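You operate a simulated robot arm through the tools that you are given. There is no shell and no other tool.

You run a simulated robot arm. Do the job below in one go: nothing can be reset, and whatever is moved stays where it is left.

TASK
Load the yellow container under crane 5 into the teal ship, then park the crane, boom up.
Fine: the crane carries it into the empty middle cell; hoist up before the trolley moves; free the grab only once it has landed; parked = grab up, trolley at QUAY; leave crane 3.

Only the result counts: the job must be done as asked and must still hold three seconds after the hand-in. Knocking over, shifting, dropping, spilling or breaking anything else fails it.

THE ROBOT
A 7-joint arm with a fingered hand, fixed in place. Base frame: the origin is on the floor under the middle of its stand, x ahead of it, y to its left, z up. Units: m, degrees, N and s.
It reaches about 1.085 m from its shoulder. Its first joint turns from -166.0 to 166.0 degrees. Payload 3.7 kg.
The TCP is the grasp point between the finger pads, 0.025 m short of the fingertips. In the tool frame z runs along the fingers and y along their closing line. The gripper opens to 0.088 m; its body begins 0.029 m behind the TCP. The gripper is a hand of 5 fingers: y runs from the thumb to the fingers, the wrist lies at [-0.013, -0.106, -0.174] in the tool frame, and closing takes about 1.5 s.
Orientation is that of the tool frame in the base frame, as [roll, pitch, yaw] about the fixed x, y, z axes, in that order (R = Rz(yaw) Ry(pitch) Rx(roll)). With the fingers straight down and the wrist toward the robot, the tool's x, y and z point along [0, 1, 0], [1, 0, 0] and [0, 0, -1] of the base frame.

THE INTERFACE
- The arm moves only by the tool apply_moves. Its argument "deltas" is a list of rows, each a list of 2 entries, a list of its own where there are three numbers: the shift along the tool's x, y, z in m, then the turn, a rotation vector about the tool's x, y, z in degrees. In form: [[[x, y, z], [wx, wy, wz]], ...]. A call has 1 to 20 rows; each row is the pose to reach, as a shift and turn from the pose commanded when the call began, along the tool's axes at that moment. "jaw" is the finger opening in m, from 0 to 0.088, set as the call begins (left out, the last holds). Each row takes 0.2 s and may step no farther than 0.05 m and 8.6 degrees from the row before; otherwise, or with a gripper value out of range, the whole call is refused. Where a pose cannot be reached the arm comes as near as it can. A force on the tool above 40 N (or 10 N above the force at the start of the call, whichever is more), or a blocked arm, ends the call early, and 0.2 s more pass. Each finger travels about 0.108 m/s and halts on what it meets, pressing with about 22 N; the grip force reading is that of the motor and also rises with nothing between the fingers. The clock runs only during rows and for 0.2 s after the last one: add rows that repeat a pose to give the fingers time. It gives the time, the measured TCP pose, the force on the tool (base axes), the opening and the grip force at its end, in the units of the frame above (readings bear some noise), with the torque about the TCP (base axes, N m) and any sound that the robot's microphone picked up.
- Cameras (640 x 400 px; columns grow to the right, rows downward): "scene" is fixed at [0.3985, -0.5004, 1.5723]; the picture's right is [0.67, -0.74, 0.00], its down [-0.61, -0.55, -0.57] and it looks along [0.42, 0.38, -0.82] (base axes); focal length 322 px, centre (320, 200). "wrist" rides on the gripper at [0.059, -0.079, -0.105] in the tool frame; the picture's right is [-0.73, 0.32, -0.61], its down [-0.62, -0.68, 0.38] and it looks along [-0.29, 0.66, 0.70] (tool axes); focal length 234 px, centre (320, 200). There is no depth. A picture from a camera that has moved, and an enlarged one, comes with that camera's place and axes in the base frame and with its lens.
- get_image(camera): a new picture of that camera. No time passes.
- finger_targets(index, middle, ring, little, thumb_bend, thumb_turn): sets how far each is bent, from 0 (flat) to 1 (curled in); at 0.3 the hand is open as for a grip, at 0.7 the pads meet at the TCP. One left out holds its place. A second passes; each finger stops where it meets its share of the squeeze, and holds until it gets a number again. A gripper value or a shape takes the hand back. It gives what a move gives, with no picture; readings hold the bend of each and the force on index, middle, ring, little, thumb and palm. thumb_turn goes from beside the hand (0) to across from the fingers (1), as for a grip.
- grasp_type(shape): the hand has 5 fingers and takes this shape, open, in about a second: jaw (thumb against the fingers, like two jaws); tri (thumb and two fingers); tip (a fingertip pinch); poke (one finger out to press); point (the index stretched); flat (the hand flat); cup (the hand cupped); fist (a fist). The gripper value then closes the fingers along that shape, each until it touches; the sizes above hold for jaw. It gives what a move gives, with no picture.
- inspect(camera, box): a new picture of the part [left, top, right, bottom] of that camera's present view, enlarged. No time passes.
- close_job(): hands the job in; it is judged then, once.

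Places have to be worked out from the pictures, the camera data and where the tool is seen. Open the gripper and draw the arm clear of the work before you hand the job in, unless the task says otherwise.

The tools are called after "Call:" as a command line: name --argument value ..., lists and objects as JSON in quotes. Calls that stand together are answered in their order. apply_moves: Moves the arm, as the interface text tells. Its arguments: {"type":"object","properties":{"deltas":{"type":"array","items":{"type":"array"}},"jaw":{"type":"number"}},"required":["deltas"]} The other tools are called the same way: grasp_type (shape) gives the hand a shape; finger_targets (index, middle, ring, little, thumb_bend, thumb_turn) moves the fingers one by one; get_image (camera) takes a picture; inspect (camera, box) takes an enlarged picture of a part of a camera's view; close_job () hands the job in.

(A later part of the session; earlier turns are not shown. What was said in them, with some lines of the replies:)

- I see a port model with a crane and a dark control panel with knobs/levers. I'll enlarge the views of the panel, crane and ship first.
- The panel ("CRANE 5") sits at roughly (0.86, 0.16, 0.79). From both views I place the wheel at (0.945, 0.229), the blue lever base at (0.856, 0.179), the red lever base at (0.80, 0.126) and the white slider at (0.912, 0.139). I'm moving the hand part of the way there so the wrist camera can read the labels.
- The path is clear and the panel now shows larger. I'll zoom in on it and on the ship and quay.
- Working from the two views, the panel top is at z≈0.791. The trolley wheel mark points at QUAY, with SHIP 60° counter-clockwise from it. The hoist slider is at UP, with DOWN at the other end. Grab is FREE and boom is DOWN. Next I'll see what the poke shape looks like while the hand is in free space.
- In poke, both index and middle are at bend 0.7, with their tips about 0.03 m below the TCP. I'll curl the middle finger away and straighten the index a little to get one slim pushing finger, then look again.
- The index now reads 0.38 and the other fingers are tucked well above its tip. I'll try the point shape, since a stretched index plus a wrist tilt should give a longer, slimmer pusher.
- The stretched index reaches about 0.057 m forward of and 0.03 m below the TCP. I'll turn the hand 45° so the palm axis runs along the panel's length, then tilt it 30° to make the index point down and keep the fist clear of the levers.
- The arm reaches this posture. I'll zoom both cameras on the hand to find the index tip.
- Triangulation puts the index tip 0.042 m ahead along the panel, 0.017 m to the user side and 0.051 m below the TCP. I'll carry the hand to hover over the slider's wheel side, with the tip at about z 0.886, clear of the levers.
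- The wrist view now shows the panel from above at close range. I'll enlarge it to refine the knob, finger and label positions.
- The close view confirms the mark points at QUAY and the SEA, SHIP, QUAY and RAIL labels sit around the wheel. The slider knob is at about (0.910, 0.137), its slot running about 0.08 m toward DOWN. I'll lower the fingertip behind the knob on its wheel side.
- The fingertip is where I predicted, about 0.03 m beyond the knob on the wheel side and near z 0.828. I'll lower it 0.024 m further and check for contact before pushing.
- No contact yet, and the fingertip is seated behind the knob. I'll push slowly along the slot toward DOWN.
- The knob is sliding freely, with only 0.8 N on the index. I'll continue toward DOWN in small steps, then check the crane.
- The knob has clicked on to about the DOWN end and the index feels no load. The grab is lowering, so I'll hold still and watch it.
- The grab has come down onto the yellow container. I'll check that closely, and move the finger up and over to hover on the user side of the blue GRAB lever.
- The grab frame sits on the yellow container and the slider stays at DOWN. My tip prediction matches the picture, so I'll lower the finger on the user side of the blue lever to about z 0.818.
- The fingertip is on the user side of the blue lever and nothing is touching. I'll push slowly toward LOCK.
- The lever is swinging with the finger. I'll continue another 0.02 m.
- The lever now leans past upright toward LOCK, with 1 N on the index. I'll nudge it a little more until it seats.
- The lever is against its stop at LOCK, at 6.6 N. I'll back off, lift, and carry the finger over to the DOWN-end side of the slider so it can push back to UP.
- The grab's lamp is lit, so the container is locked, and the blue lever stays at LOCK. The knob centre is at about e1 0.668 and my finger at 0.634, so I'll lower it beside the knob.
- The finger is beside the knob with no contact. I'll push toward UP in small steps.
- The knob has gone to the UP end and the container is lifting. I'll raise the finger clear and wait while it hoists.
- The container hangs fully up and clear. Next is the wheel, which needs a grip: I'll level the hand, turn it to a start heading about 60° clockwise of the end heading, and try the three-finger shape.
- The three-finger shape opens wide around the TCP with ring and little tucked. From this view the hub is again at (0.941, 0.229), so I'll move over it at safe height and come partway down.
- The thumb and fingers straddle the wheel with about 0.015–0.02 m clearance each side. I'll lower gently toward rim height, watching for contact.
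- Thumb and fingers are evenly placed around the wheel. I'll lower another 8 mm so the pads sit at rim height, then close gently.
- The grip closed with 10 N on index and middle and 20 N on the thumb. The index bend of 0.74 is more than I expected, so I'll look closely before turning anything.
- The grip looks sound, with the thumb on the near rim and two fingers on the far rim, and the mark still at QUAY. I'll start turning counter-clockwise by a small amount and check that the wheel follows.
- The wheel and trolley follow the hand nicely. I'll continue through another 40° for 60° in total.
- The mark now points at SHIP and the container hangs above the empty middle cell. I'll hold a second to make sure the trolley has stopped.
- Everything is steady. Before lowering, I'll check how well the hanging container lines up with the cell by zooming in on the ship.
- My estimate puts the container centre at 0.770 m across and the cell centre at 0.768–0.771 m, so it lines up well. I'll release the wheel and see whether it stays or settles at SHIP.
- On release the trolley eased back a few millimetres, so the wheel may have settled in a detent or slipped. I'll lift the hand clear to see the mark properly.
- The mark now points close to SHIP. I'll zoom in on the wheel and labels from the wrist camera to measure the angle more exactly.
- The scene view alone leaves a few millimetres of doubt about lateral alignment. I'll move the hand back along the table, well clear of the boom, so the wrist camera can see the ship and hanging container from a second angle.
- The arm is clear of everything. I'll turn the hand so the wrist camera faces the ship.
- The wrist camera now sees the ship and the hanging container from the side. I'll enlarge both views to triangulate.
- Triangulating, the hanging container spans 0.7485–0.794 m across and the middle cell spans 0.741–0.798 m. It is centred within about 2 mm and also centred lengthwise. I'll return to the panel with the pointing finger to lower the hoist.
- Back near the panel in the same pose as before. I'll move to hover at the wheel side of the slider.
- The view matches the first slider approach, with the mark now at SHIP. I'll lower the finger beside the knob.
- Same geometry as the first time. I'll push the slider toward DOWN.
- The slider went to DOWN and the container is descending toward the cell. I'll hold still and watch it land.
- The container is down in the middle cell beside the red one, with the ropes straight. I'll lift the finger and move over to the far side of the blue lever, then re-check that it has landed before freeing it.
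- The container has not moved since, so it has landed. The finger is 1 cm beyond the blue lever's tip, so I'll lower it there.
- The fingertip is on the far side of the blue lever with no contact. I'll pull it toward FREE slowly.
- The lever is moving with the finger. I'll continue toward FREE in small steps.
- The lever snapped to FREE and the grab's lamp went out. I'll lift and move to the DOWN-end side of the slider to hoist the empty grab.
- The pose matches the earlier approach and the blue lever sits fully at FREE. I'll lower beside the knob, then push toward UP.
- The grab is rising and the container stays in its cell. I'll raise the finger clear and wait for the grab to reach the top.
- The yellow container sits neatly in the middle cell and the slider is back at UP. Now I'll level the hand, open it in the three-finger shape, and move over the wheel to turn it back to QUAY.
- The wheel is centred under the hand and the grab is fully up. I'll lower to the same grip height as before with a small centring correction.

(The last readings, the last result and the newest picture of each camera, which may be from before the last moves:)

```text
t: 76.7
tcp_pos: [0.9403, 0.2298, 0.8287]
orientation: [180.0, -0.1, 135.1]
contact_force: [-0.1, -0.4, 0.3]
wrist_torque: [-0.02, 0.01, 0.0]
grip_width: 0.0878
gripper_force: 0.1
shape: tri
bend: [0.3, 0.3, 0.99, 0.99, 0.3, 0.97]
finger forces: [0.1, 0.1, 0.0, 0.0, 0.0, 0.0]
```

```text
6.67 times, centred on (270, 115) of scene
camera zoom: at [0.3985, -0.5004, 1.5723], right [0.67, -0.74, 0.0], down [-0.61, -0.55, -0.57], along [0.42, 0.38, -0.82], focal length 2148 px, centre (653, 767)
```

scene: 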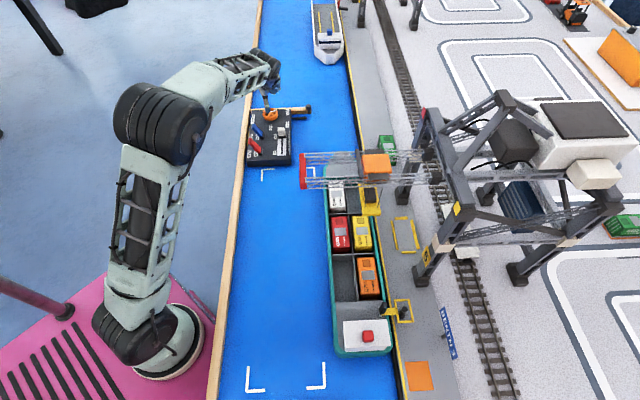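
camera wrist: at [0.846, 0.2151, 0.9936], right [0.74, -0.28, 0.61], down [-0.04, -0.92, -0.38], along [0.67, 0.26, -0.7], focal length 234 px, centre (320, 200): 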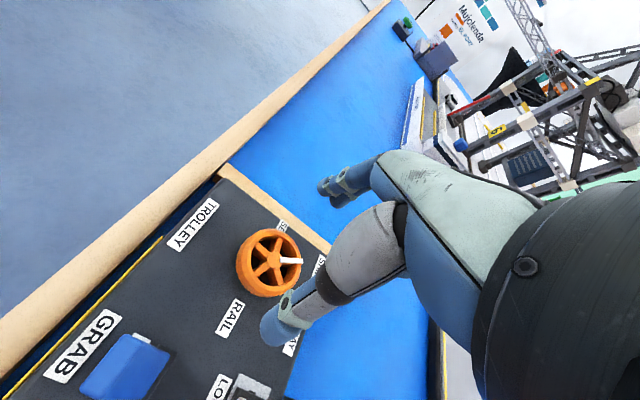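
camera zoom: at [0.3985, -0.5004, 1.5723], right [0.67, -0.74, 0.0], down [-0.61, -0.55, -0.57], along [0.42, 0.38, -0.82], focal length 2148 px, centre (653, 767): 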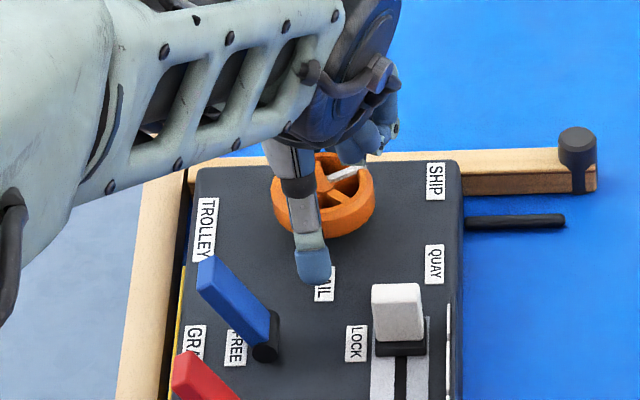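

Placement looks the same as the first grip. I'll close on the wheel and check the forces and the trolley before turning.

Call:
apply_moves --deltas '[[[0, 0, 0], [0, 0, 0]], [[0, 0, 0], [0, 0, 0]], [[0, 0, 0], [0, 0, 0]], [[0, 0, 0], [0, 0, 0]], [[0, 0, 0], [0, 0, 0]], [[0, 0, 0], [0, 0, 0]], [[0, 0, 0], [0, 0, 0]]]' --jaw 0.04

Call:
inspect --camera "wrist" --box '[240, 140, 400, 320]'

Call:
inspect --camera "scene" --box '[290, 120, 470, 260]'

```text
t: 78.3
tcp_pos: [0.9393, 0.2297, 0.8299]
orientation: [179.9, -0.1, 135.1]
contact_force: [-0.4, -0.1, -1.3]
wrist_torque: [0.01, -0.01, -0.01]
grip_width: 0.0463
gripper_force: 22.1
shape: tri
bend: [0.74, 0.41, 1.0, 1.0, 0.71, 1.0]
finger forces: [9.7, 10.1, 0.0, 0.0, 19.9, 0.1]
```

```text
2.22 times, centred on (320, 230) of wrist
camera zoom: at [0.8422, 0.2151, 0.9331], right [0.74, -0.28, 0.61], down [-0.04, -0.92, -0.38], along [0.67, 0.26, -0.7], focal length 520 px, centre (320, 133)
```

zoom: 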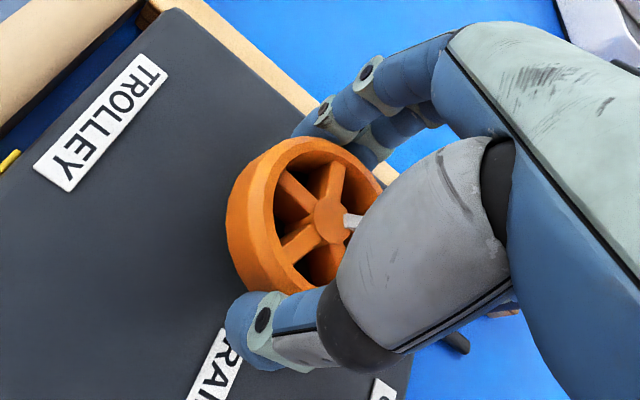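

```text
2.86 times, centred on (380, 190) of scene
camera zoom: at [0.3985, -0.5004, 1.5723], right [0.67, -0.74, 0.0], down [-0.61, -0.55, -0.57], along [0.42, 0.38, -0.82], focal length 921 px, centre (149, 229)
```

zoom: 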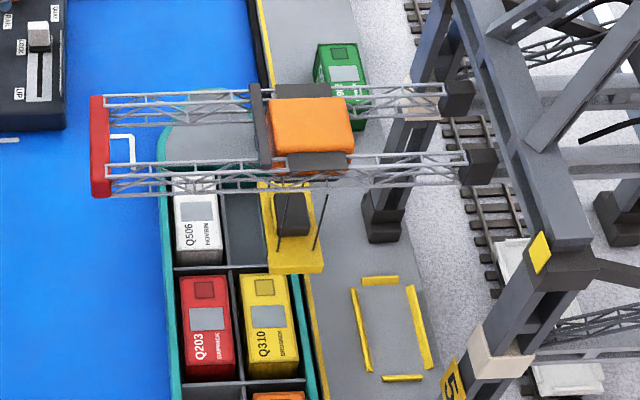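

The grip matches the first one, and the grab is fully up over the ship. I'll turn the wheel 59° clockwise back toward QUAY.

Call:
apply_moves --deltas '[[[0, 0, 0], [0, 0, 5]], [[0, 0, 0], [0, 0, 10]], [[0, 0, 0], [0, 0, 15]], [[0, 0, 0], [0, 0, 20]], [[0, 0, 0], [0, 0, 25]], [[0, 0, 0], [0, 0, 30]], [[0, 0, 0], [0, 0, 35]], [[0, 0, 0], [0, 0, 40]], [[0, 0, 0], [0, 0, 45]], [[0, 0, 0], [0, 0, 50]], [[0, 0, 0], [0, 0, 55]], [[0, 0, 0], [0, 0, 59]], [[0, 0, 0], [0, 0, 59]], [[0, 0, 0], [0, 0, 59]], [[0, 0, 0], [0, 0, 59]]]'

Call:
inspect --camera "wrist" --box '[240, 140, 400, 320]'

Call:
inspect --camera "scene" --box '[290, 120, 470, 260]'

Call:
inspect --camera "scene" --box '[255, 95, 295, 130]'

```text
t: 81.5
tcp_pos: [0.9382, 0.2292, 0.8292]
orientation: [-180.0, 0.0, 75.9]
contact_force: [8.7, 7.0, 0.4]
wrist_torque: [0.14, -0.2, 0.08]
grip_width: 0.0462
gripper_force: 22.3
shape: tri
bend: [0.73, 0.4, 1.0, 1.0, 0.73, 0.97]
finger forces: [13.8, 11.6, 0.1, 0.0, 19.3, 0.0]
```

```text
2.22 times, centred on (320, 230) of wrist
camera zoom: at [0.8757, 0.306, 0.9332], right [0.14, -0.78, 0.61], down [-0.81, -0.44, -0.38], along [0.57, -0.44, -0.7], focal length 520 px, centre (320, 133)
```

zoom: 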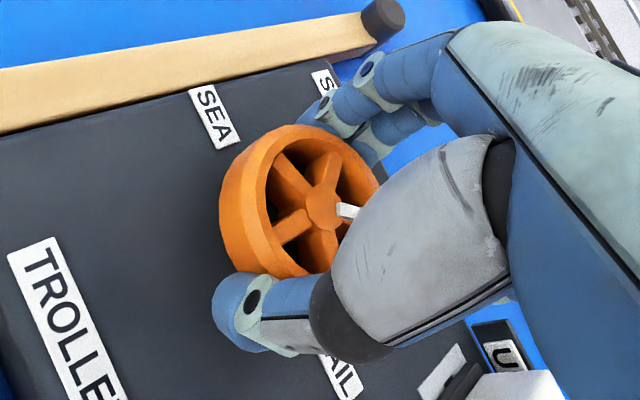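

```text
2.86 times, centred on (380, 190) of scene
camera zoom: at [0.3985, -0.5004, 1.5723], right [0.67, -0.74, 0.0], down [-0.61, -0.55, -0.57], along [0.42, 0.38, -0.82], focal length 921 px, centre (149, 229)
```

zoom: 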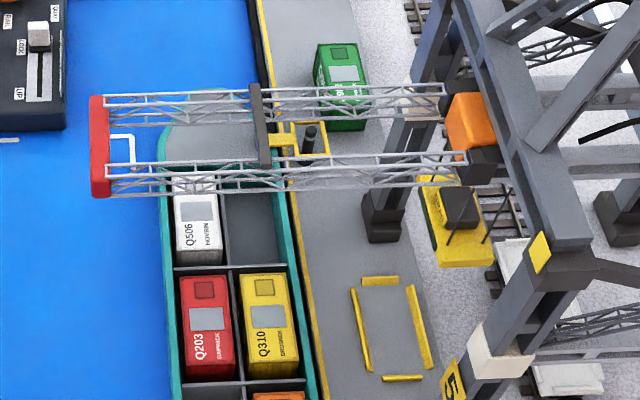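

```text
11.43 times, centred on (275, 112) of scene
camera zoom: at [0.3985, -0.5004, 1.5723], right [0.67, -0.74, 0.0], down [-0.61, -0.55, -0.57], along [0.42, 0.38, -0.82], focal length 3683 px, centre (834, 1200)
```

zoom: 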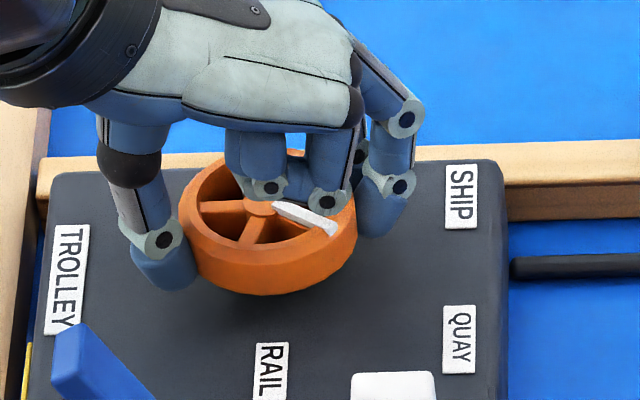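

The trolley has gone slightly past its original QUAY position, by roughly 5°. While still holding the wheel I'll turn back about 5° and compare.

Call:
apply_moves --deltas '[[[0, 0, 0], [0, 0, -2.5]], [[0, 0, 0], [0, 0, -5]], [[0, 0, 0], [0, 0, -5]], [[0, 0, 0], [0, 0, -5]]]'

Call:
inspect --camera "scene" --box '[290, 120, 470, 260]'

Call:
inspect --camera "scene" --box '[255, 95, 295, 130]'

```text
t: 82.5
tcp_pos: [0.9379, 0.2302, 0.8289]
orientation: [-180.0, 0.0, 81.2]
contact_force: [6.5, 4.8, 2.0]
wrist_torque: [0.1, -0.17, 0.05]
grip_width: 0.0465
gripper_force: 22.5
shape: tri
bend: [0.73, 0.4, 1.0, 1.0, 0.73, 0.97]
finger forces: [13.6, 11.7, 0.0, 0.0, 19.2, 0.0]
```

```text
2.86 times, centred on (380, 190) of scene
camera zoom: at [0.3985, -0.5004, 1.5723], right [0.67, -0.74, 0.0], down [-0.61, -0.55, -0.57], along [0.42, 0.38, -0.82], focal length 921 px, centre (149, 229)
```

zoom: 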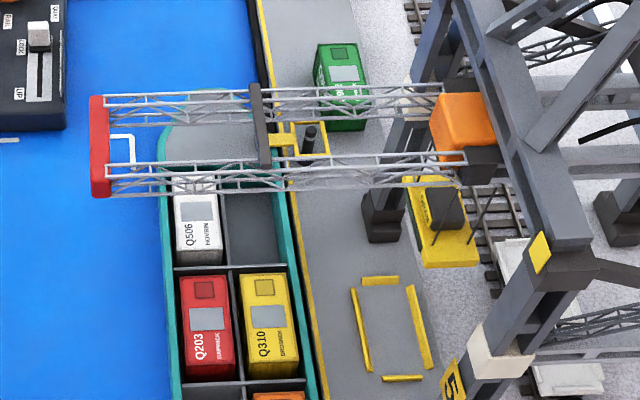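

```text
11.43 times, centred on (275, 112) of scene
camera zoom: at [0.3985, -0.5004, 1.5723], right [0.67, -0.74, 0.0], down [-0.61, -0.55, -0.57], along [0.42, 0.38, -0.82], focal length 3683 px, centre (834, 1200)
```

zoom: 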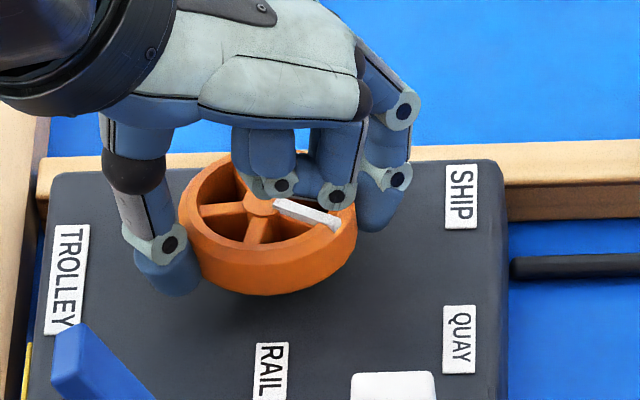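

The trolley now looks just like it did at the start. I'll open the hand and see whether it stays there.

Call:
apply_moves --deltas '[[[0, 0, 0], [0, 0, 0]], [[0, 0, 0], [0, 0, 0]], [[0, 0, 0], [0, 0, 0]], [[0, 0, 0], [0, 0, 0]], [[0, 0, 0], [0, 0, 0]]]' --jaw 0.088

Call:
apply_moves --deltas '[[[0, 0, -0.02], [0, 0, 0]], [[0, 0, -0.05], [0, 0, 0]], [[0, 0, -0.09], [0, 0, 0]], [[0, -0.04, -0.115], [0, 0, 0]], [[0, -0.08, -0.135], [0, 0, 0]], [[0, -0.08, -0.135], [0, 0, 0]]]'

Call:
inspect --camera "scene" --box '[290, 120, 470, 260]'

Call:
inspect --camera "scene" --box '[255, 95, 295, 130]'

Call:
get_image --camera "wrist"

```text
t: 83.7
tcp_pos: [0.9386, 0.2308, 0.8299]
orientation: [-180.0, 0.0, 81.1]
contact_force: [0.4, 0.3, 0.2]
wrist_torque: [-0.06, -0.02, 0.01]
grip_width: 0.0877
gripper_force: 0.1
shape: tri
bend: [0.3, 0.3, 0.99, 0.99, 0.3, 0.98]
finger forces: [0.1, 0.1, 0.1, 0.0, 0.0, 0.0]
```

```text
t: 85.1
tcp_pos: [0.8606, 0.2437, 0.9654]
orientation: [180.0, 0.1, 81.0]
contact_force: [0.1, -0.3, 0.0]
wrist_torque: [-0.01, 0.01, 0.01]
grip_width: 0.088
gripper_force: 0.1
shape: tri
bend: [0.3, 0.3, 0.99, 0.99, 0.3, 0.98]
finger forces: [0.0, 0.0, 0.0, 0.0, 0.0, 0.1]
```

```text
2.86 times, centred on (380, 190) of scene
camera zoom: at [0.3985, -0.5004, 1.5723], right [0.67, -0.74, 0.0], down [-0.61, -0.55, -0.57], along [0.42, 0.38, -0.82], focal length 921 px, centre (149, 229)
```

zoom: 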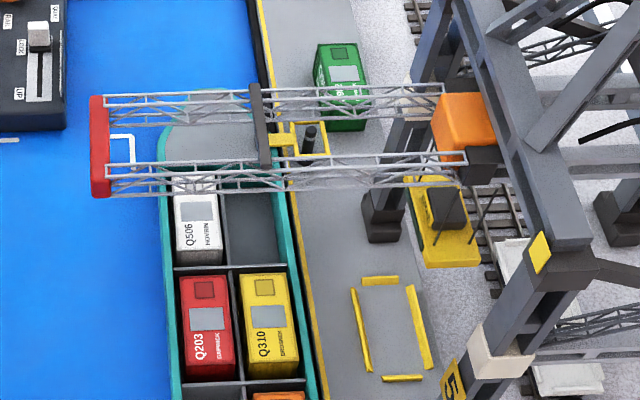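

```text
11.43 times, centred on (275, 112) of scene
camera zoom: at [0.3985, -0.5004, 1.5723], right [0.67, -0.74, 0.0], down [-0.61, -0.55, -0.57], along [0.42, 0.38, -0.82], focal length 3683 px, centre (834, 1200)
```

zoom: 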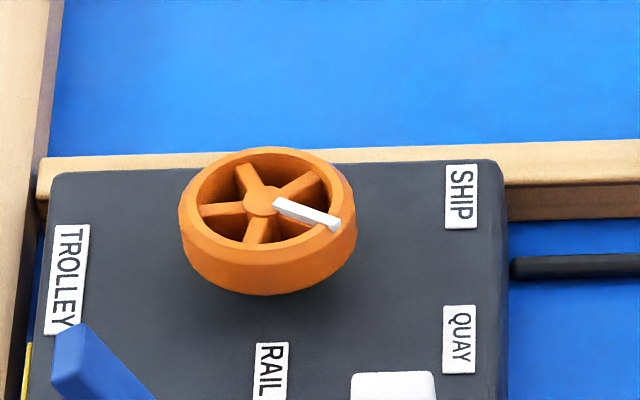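

```text
taken
camera wrist: at [0.7908, 0.312, 1.0694], right [0.21, -0.77, 0.61], down [-0.77, -0.51, -0.38], along [0.6, -0.39, -0.7], focal length 234 px, centre (320, 200)
```

wrist: 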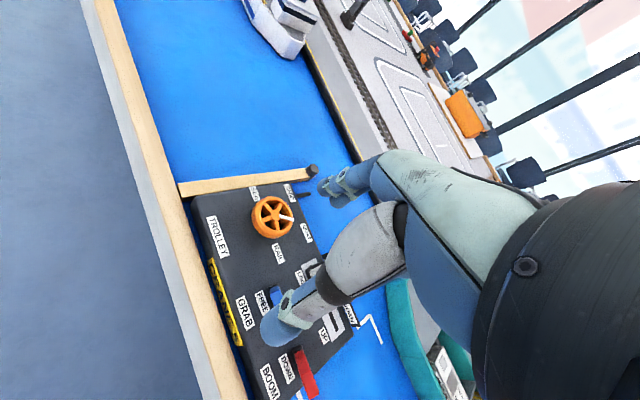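

The trolley stays at QUAY and the mark is back at its original angle. Now for the boom: I'll return to the pointing pose and hover on the user side of the red lever.

Call:
apply_moves --deltas '[[[0, 0, 0], [0, 0, -8]], [[0, 0, 0], [0, 0, -16]], [[0, 0, 0], [0, 0, -24]], [[0, 0, 0], [0, 0, -32]], [[0, 0, 0], [0, 0, -40]], [[0, 0, 0], [0, 0, -48]], [[0, 0, 0], [0, 0, -54]], [[0, 0, 0], [0, 0, -54]]]'

Call:
grasp_type --shape "point"

Call:
apply_moves --deltas '[[[0, 0, 0], [7.5, 0, 0]], [[0, 0, 0], [15, 0, 0]], [[0, 0, 0], [22.5, 0, 0]], [[0, 0, 0], [30, 0, 0]], [[0, 0, 0], [30, 0, 0]]]'

```text
t: 86.9
tcp_pos: [0.8587, 0.2421, 0.9651]
orientation: [180.0, 0.0, 135.1]
contact_force: [-0.5, 0.1, -1.2]
wrist_torque: [0.01, 0.02, 0.04]
grip_width: 0.0877
gripper_force: 0.2
shape: tri
bend: [0.3, 0.3, 0.99, 0.99, 0.3, 0.98]
finger forces: [0.0, 0.0, 0.0, 0.1, 0.0, 0.0]
```

```text
t: 87.8
tcp_pos: [0.8591, 0.2419, 0.9639]
orientation: [179.9, 0.0, 135.1]
contact_force: [0.8, 0.4, -0.5]
wrist_torque: [0.0, 0.01, 0.0]
grip_width: 0.0805
gripper_force: 0.0
shape: point
bend: [0.2, 1.0, 1.0, 1.0, 0.98, 0.88]
finger forces: [0.0, 0.1, 0.1, 0.0, 0.1, 0.0]
```

```text
t: 89.0
tcp_pos: [0.8595, 0.2426, 0.9639]
orientation: [-149.8, 0.0, 135.0]
contact_force: [0.1, -0.4, -0.4]
wrist_torque: [0.04, -0.02, -0.02]
grip_width: 0.0807
gripper_force: 0.0
shape: point
bend: [0.2, 1.0, 1.0, 1.0, 0.98, 0.88]
finger forces: [0.0, 0.0, 0.0, 0.0, 0.0, 0.0]
```

The hand is in the pointing pose with no contact. I'll move back along the panel to hover on the user side of the red lever.

Call:
apply_moves --deltas '[[[-0.0015, -0.0309, 0.0259], [0, 0, 0]], [[-0.003, -0.0619, 0.0519], [0, 0, 0]], [[-0.0045, -0.0928, 0.0778], [0, 0, 0]], [[-0.006, -0.1237, 0.1037], [0, 0, 0]], [[-0.006, -0.1237, 0.1037], [0, 0, 0]]]'

Call:
inspect --camera "scene" --box '[235, 95, 325, 175]'

Call:
inspect --camera "wrist" --box '[190, 80, 390, 300]'

```text
t: 90.2
tcp_pos: [0.7512, 0.1234, 0.9352]
orientation: [-150.0, 0.0, 135.1]
contact_force: [-0.7, 0.2, -0.6]
wrist_torque: [-0.01, -0.02, -0.02]
grip_width: 0.0806
gripper_force: 0.1
shape: point
bend: [0.2, 1.0, 1.0, 1.0, 0.98, 0.88]
finger forces: [0.0, 0.0, 0.0, 0.0, 0.0, 0.0]
```

```text
5.00 times, centred on (280, 135) of scene
camera zoom: at [0.3985, -0.5004, 1.5723], right [0.67, -0.74, 0.0], down [-0.61, -0.55, -0.57], along [0.42, 0.38, -0.82], focal length 1611 px, centre (520, 525)
```

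zoom: 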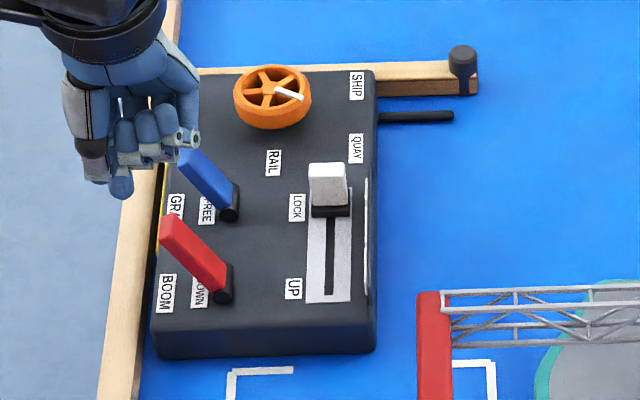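

```text
1.82 times, centred on (290, 190) of wrist
camera zoom: at [0.6973, 0.1538, 1.0642], right [0.93, -0.1, 0.36], down [-0.11, -0.99, 0.01], along [0.36, -0.05, -0.93], focal length 426 px, centre (374, 218)
```

zoom: 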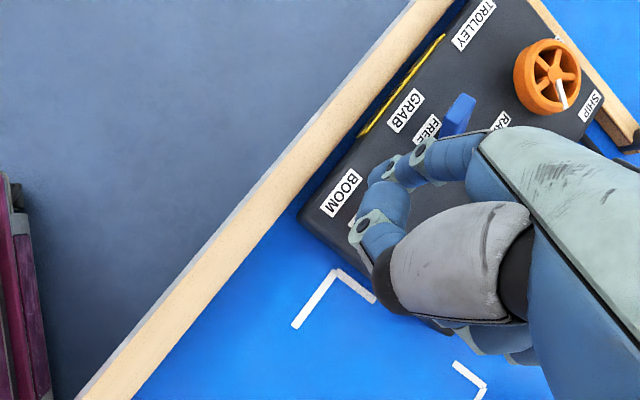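

The tip is beside the red lever's user side, in the same relation as I used for the blue lever. I'll lower to z about 0.818.

Call:
apply_moves --deltas '[[[0, 0.011, 0.0191], [0, 0, 0]], [[0, 0.022, 0.0382], [0, 0, 0]], [[0, 0.033, 0.0572], [0, 0, 0]], [[0, 0.033, 0.0572], [0, 0, 0]]]'

Call:
inspect --camera "scene" --box '[235, 105, 305, 175]'

Call:
inspect --camera "wrist" --box '[190, 80, 390, 300]'

```text
t: 91.2
tcp_pos: [0.7523, 0.1247, 0.87]
orientation: [-149.9, -0.1, 134.9]
contact_force: [0.0, -0.4, 0.0]
wrist_torque: [0.03, 0.01, 0.0]
grip_width: 0.0805
gripper_force: 0.0
shape: point
bend: [0.2, 1.0, 1.0, 1.0, 0.98, 0.88]
finger forces: [0.0, 0.0, 0.0, 0.0, 0.0, 0.1]
```

```text
5.71 times, centred on (270, 140) of scene
camera zoom: at [0.3985, -0.5004, 1.5723], right [0.67, -0.74, 0.0], down [-0.61, -0.55, -0.57], along [0.42, 0.38, -0.82], focal length 1842 px, centre (606, 543)
```

zoom: 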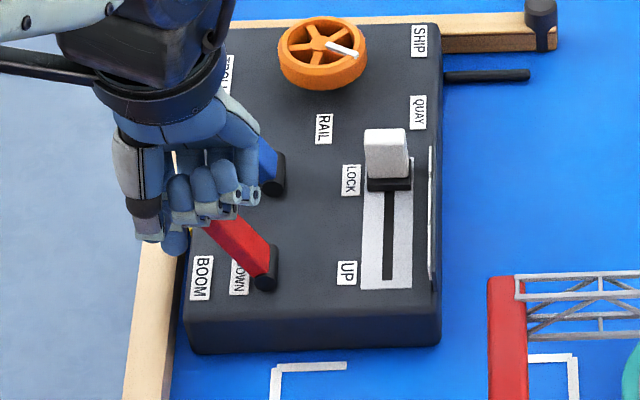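

```text
1.82 times, centred on (290, 190) of wrist
camera zoom: at [0.6982, 0.1549, 0.9992], right [0.93, -0.1, 0.36], down [-0.11, -0.99, 0.01], along [0.36, -0.05, -0.93], focal length 426 px, centre (374, 218)
```

zoom: 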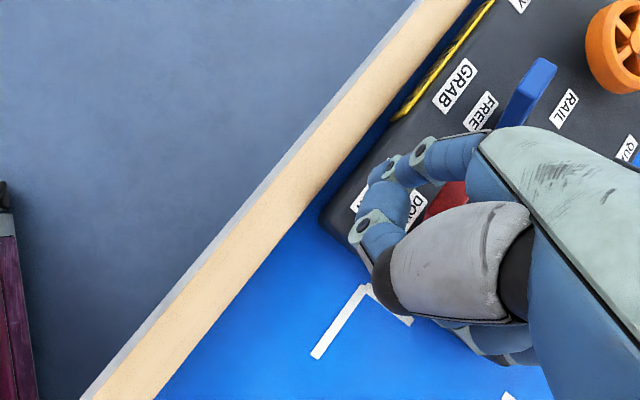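

No contact yet and the blue lever is well clear. I'll push the red lever slowly toward UP.

Call:
apply_moves --deltas '[[[-0.008, 0, 0], [0, 0, 0]], [[-0.016, 0, 0], [0, 0, 0]], [[-0.024, 0, 0], [0, 0, 0]], [[-0.032, 0, 0], [0, 0, 0]]]'

Call:
inspect --camera "scene" --box '[235, 105, 305, 175]'

```text
t: 92.2
tcp_pos: [0.7738, 0.1022, 0.8708]
orientation: [-150.1, 0.0, 135.0]
contact_force: [-0.1, 0.0, 0.2]
wrist_torque: [0.0, 0.0, 0.0]
grip_width: 0.0
gripper_force: 0.0
shape: point
bend: [0.2, 1.0, 1.0, 1.0, 0.98, 0.88]
finger forces: [0.1, 0.1, 0.0, 0.0, 0.0, 0.0]
```

```text
5.71 times, centred on (270, 140) of scene
camera zoom: at [0.3985, -0.5004, 1.5723], right [0.67, -0.74, 0.0], down [-0.61, -0.55, -0.57], along [0.42, 0.38, -0.82], focal length 1842 px, centre (606, 543)
```

zoom: 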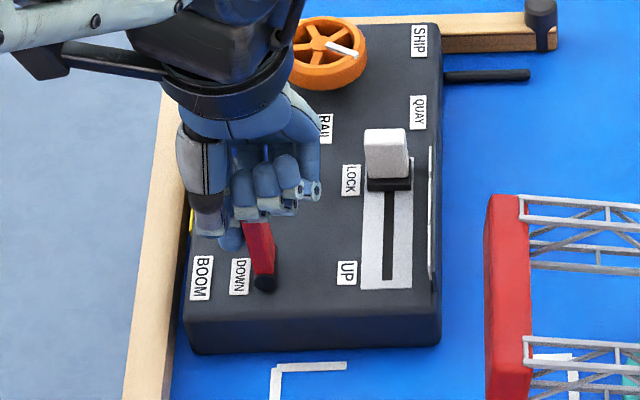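

The lever is moving and the boom has begun to rise, well clear of the arm. I'll finish the push.

Call:
apply_moves --deltas '[[[-0.007, 0, 0], [0, 0, 0]], [[-0.014, 0, 0], [0, 0, 0]], [[-0.02, 0, 0], [0, 0, 0]], [[-0.02, 0, 0], [0, 0, 0]]]'

Call:
get_image --camera "scene"

Call:
inspect --camera "scene" --box '[235, 105, 305, 175]'

```text
t: 93.2
tcp_pos: [0.7898, 0.0881, 0.8692]
orientation: [-150.0, 0.0, 135.2]
contact_force: [-2.4, 2.0, 0.0]
wrist_torque: [0.12, 0.11, 0.15]
grip_width: 0.0001
gripper_force: 0.1
shape: point
bend: [0.2, 1.0, 1.0, 1.0, 0.98, 0.88]
finger forces: [2.8, 0.0, 0.1, 0.0, 0.1, 0.0]
```

```text
taken
```

scene: 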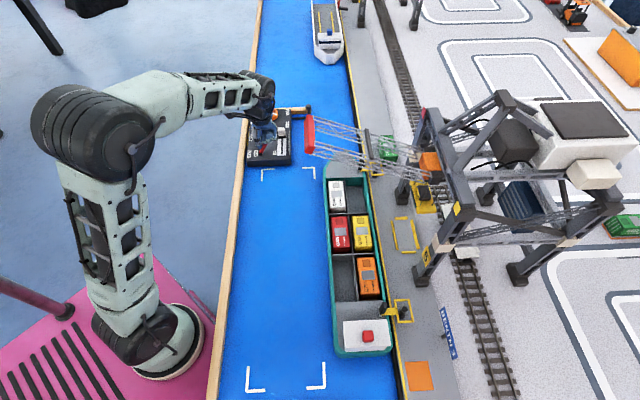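

```text
5.71 times, centred on (270, 140) of scene
camera zoom: at [0.3985, -0.5004, 1.5723], right [0.67, -0.74, 0.0], down [-0.61, -0.55, -0.57], along [0.42, 0.38, -0.82], focal length 1842 px, centre (606, 543)
```

zoom: 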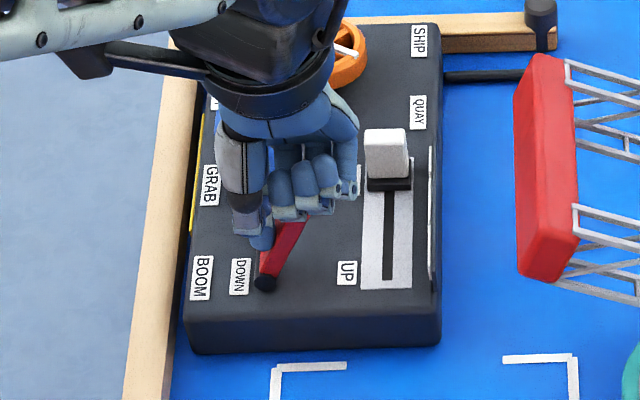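

The red lever leans to UP with 2.8 N on the finger, and the boom is still rising. I'll give one small nudge to seat it, then back off and lift away.

Call:
apply_moves --deltas '[[[-0.004, 0, 0], [0, 0, 0]], [[-0.004, 0, 0], [0, 0, 0]]]'

Call:
apply_moves --deltas '[[[0.01, 0, 0], [0, 0, 0]], [[0.018, -0.01, -0.0173], [0, 0, 0]], [[0.018, -0.03, -0.052], [0, 0, 0]], [[0.018, -0.05, -0.0866], [0, 0, 0]], [[0.018, -0.065, -0.1126], [0, 0, 0]], [[0.018, -0.065, -0.1126], [0, 0, 0]], [[0.018, -0.065, -0.1126], [0, 0, 0]], [[0.018, -0.065, -0.1126], [0, 0, 0]], [[0.018, -0.065, -0.1126], [0, 0, 0]], [[0.018, -0.065, -0.1126], [0, 0, 0]], [[0.018, -0.065, -0.1126], [0, 0, 0]], [[0.018, -0.065, -0.1126], [0, 0, 0]]]'

Call:
get_image --camera "scene"

Call:
inspect --camera "scene" --box '[235, 95, 325, 175]'

```text
t: 93.8
tcp_pos: [0.7914, 0.0863, 0.8693]
orientation: [-150.0, 0.0, 135.1]
contact_force: [-5.3, 3.6, 1.3]
wrist_torque: [0.25, 0.22, 0.24]
grip_width: 0.0003
gripper_force: 0.0
shape: point
bend: [0.2, 1.0, 1.0, 1.0, 0.98, 0.88]
finger forces: [6.1, 0.1, 0.0, 0.1, 0.1, 0.0]
```

```text
t: 96.4
tcp_pos: [0.7781, 0.0988, 1.0009]
orientation: [-150.0, 0.1, 135.2]
contact_force: [0.1, 0.2, -0.1]
wrist_torque: [-0.02, -0.02, 0.01]
grip_width: 0.0
gripper_force: 0.0
shape: point
bend: [0.2, 1.0, 1.0, 1.0, 0.98, 0.88]
finger forces: [0.0, 0.0, 0.0, 0.0, 0.0, 0.0]
```

```text
taken
```

scene: 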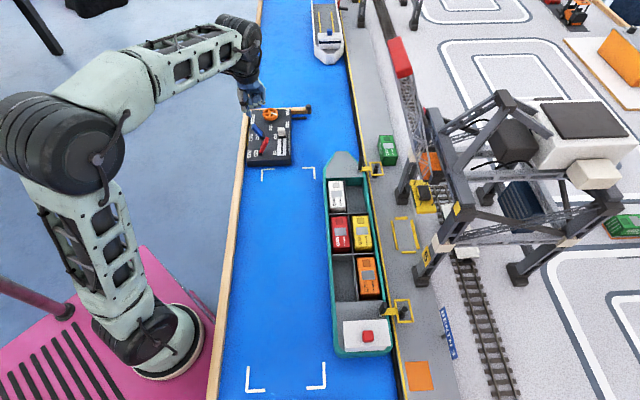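

```text
5.00 times, centred on (280, 135) of scene
camera zoom: at [0.3985, -0.5004, 1.5723], right [0.67, -0.74, 0.0], down [-0.61, -0.55, -0.57], along [0.42, 0.38, -0.82], focal length 1611 px, centre (520, 525)
```

zoom: 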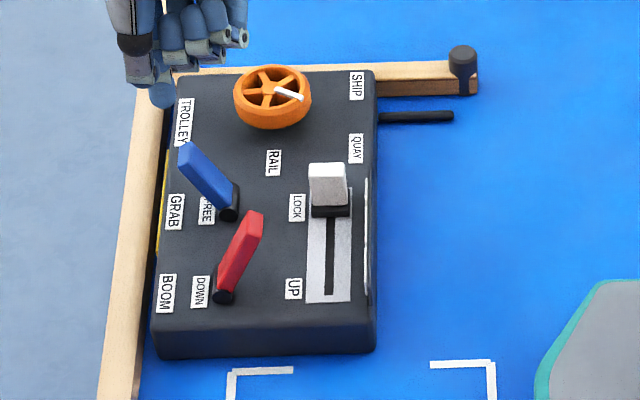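

The boom is up, and the panel reads hoist UP, trolley QUAY, grab FREE, boom UP. I'll draw the arm clear, open the hand, and check everything once more.

Call:
apply_moves --deltas '[[[0.03, -0.01, -0.0173], [0, 0, 0]], [[0.06, -0.02, -0.0346], [0, 0, 0]], [[0.09, -0.03, -0.052], [0, 0, 0]], [[0.12, -0.04, -0.0693], [0, 0, 0]], [[0.15, -0.05, -0.0866], [0, 0, 0]], [[0.18, -0.06, -0.0866], [0, 0, 0]], [[0.2, -0.07, -0.0866], [0, 0, 0]], [[0.2, -0.07, -0.0866], [0, 0, 0]]]'

Call:
grasp_type --shape "jaw"

Call:
get_image --camera "scene"

Call:
inspect --camera "scene" --box '[320, 20, 480, 280]'

Call:
inspect --camera "scene" --box '[235, 95, 325, 175]'

Call:
inspect --camera "scene" --box '[325, 165, 425, 265]'

```text
t: 98.2
tcp_pos: [0.6245, 0.2299, 1.1097]
orientation: [-149.9, 0.1, 135.2]
contact_force: [-0.4, 0.9, -0.1]
wrist_torque: [-0.02, 0.0, 0.04]
grip_width: 0.0001
gripper_force: 0.1
shape: point
bend: [0.2, 1.0, 1.0, 1.0, 0.98, 0.88]
finger forces: [0.0, 0.0, 0.0, 0.0, 0.0, 0.1]
```

```text
t: 99.1
tcp_pos: [0.6258, 0.2296, 1.1104]
orientation: [-150.0, 0.0, 135.0]
contact_force: [0.1, 0.3, -0.9]
wrist_torque: [0.01, 0.0, 0.04]
grip_width: 0.0873
gripper_force: 0.1
shape: jaw
bend: [0.3, 0.3, 0.3, 0.3, 0.3, 0.97]
finger forces: [0.1, 0.1, 0.1, 0.0, 0.0, 0.0]
```

```text
taken
```

scene: 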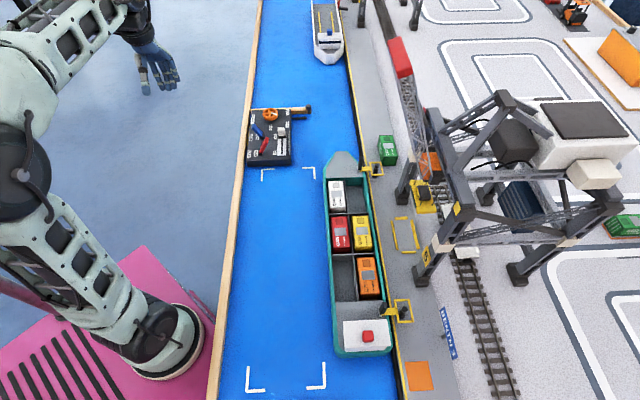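

```text
1.54 times, centred on (400, 150) of scene
camera zoom: at [0.3985, -0.5004, 1.5723], right [0.67, -0.74, 0.0], down [-0.61, -0.55, -0.57], along [0.42, 0.38, -0.82], focal length 496 px, centre (197, 277)
```

zoom: 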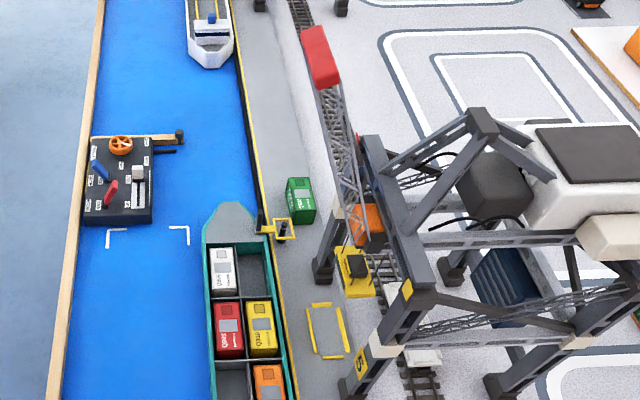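

```text
5.00 times, centred on (280, 135) of scene
camera zoom: at [0.3985, -0.5004, 1.5723], right [0.67, -0.74, 0.0], down [-0.61, -0.55, -0.57], along [0.42, 0.38, -0.82], focal length 1611 px, centre (520, 525)
```

zoom: 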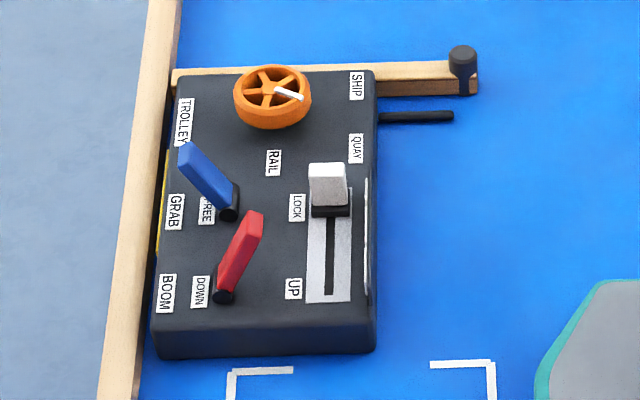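

```text
4.00 times, centred on (375, 215) of scene
camera zoom: at [0.3985, -0.5004, 1.5723], right [0.67, -0.74, 0.0], down [-0.61, -0.55, -0.57], along [0.42, 0.38, -0.82], focal length 1289 px, centre (100, 140)
```

zoom: 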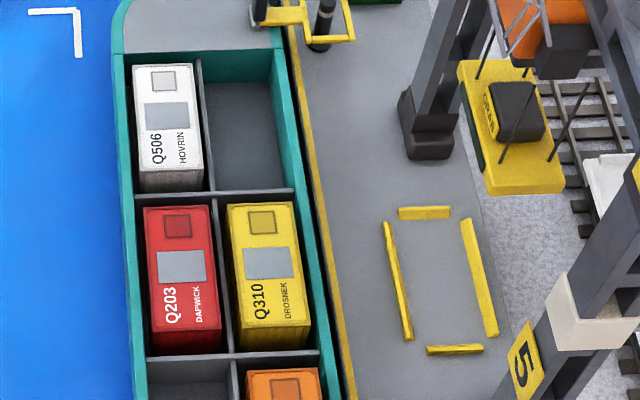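

The container sits squarely in the middle cell, with the grab up, trolley at QUAY, boom raised and steady, and the arm clear with the hand open. Crane 3 was never touched, so I'm handing the job in.

Call:
close_job

```text
The job is handed in.
```

The yellow container (Q310) is in the empty middle cell of the teal ship, and crane 5 is parked. I've handed the job in; the tool only confirmed receipt and gave no verdict.

- **Loading:** The crane carried the container across with the hoist up before the trolley moved. The grab was freed only after the container had landed and stopped moving. It sits squarely between the cell walls, next to the red container.
- **Parking:** The grab is up and free, the trolley is at QUAY and the boom is up. The boom held steady between the last two pictures.
- **Trolley correction:** On the way back the trolley ran about 1 cm past QUAY. I turned the wheel back about 5° while still holding it, and the trolley now matches its starting position.
- **Everything else:** I used only the crane 5 panel and left crane 3 alone. The last pictures show nothing else shifted. The arm is drawn clear with the hand open.
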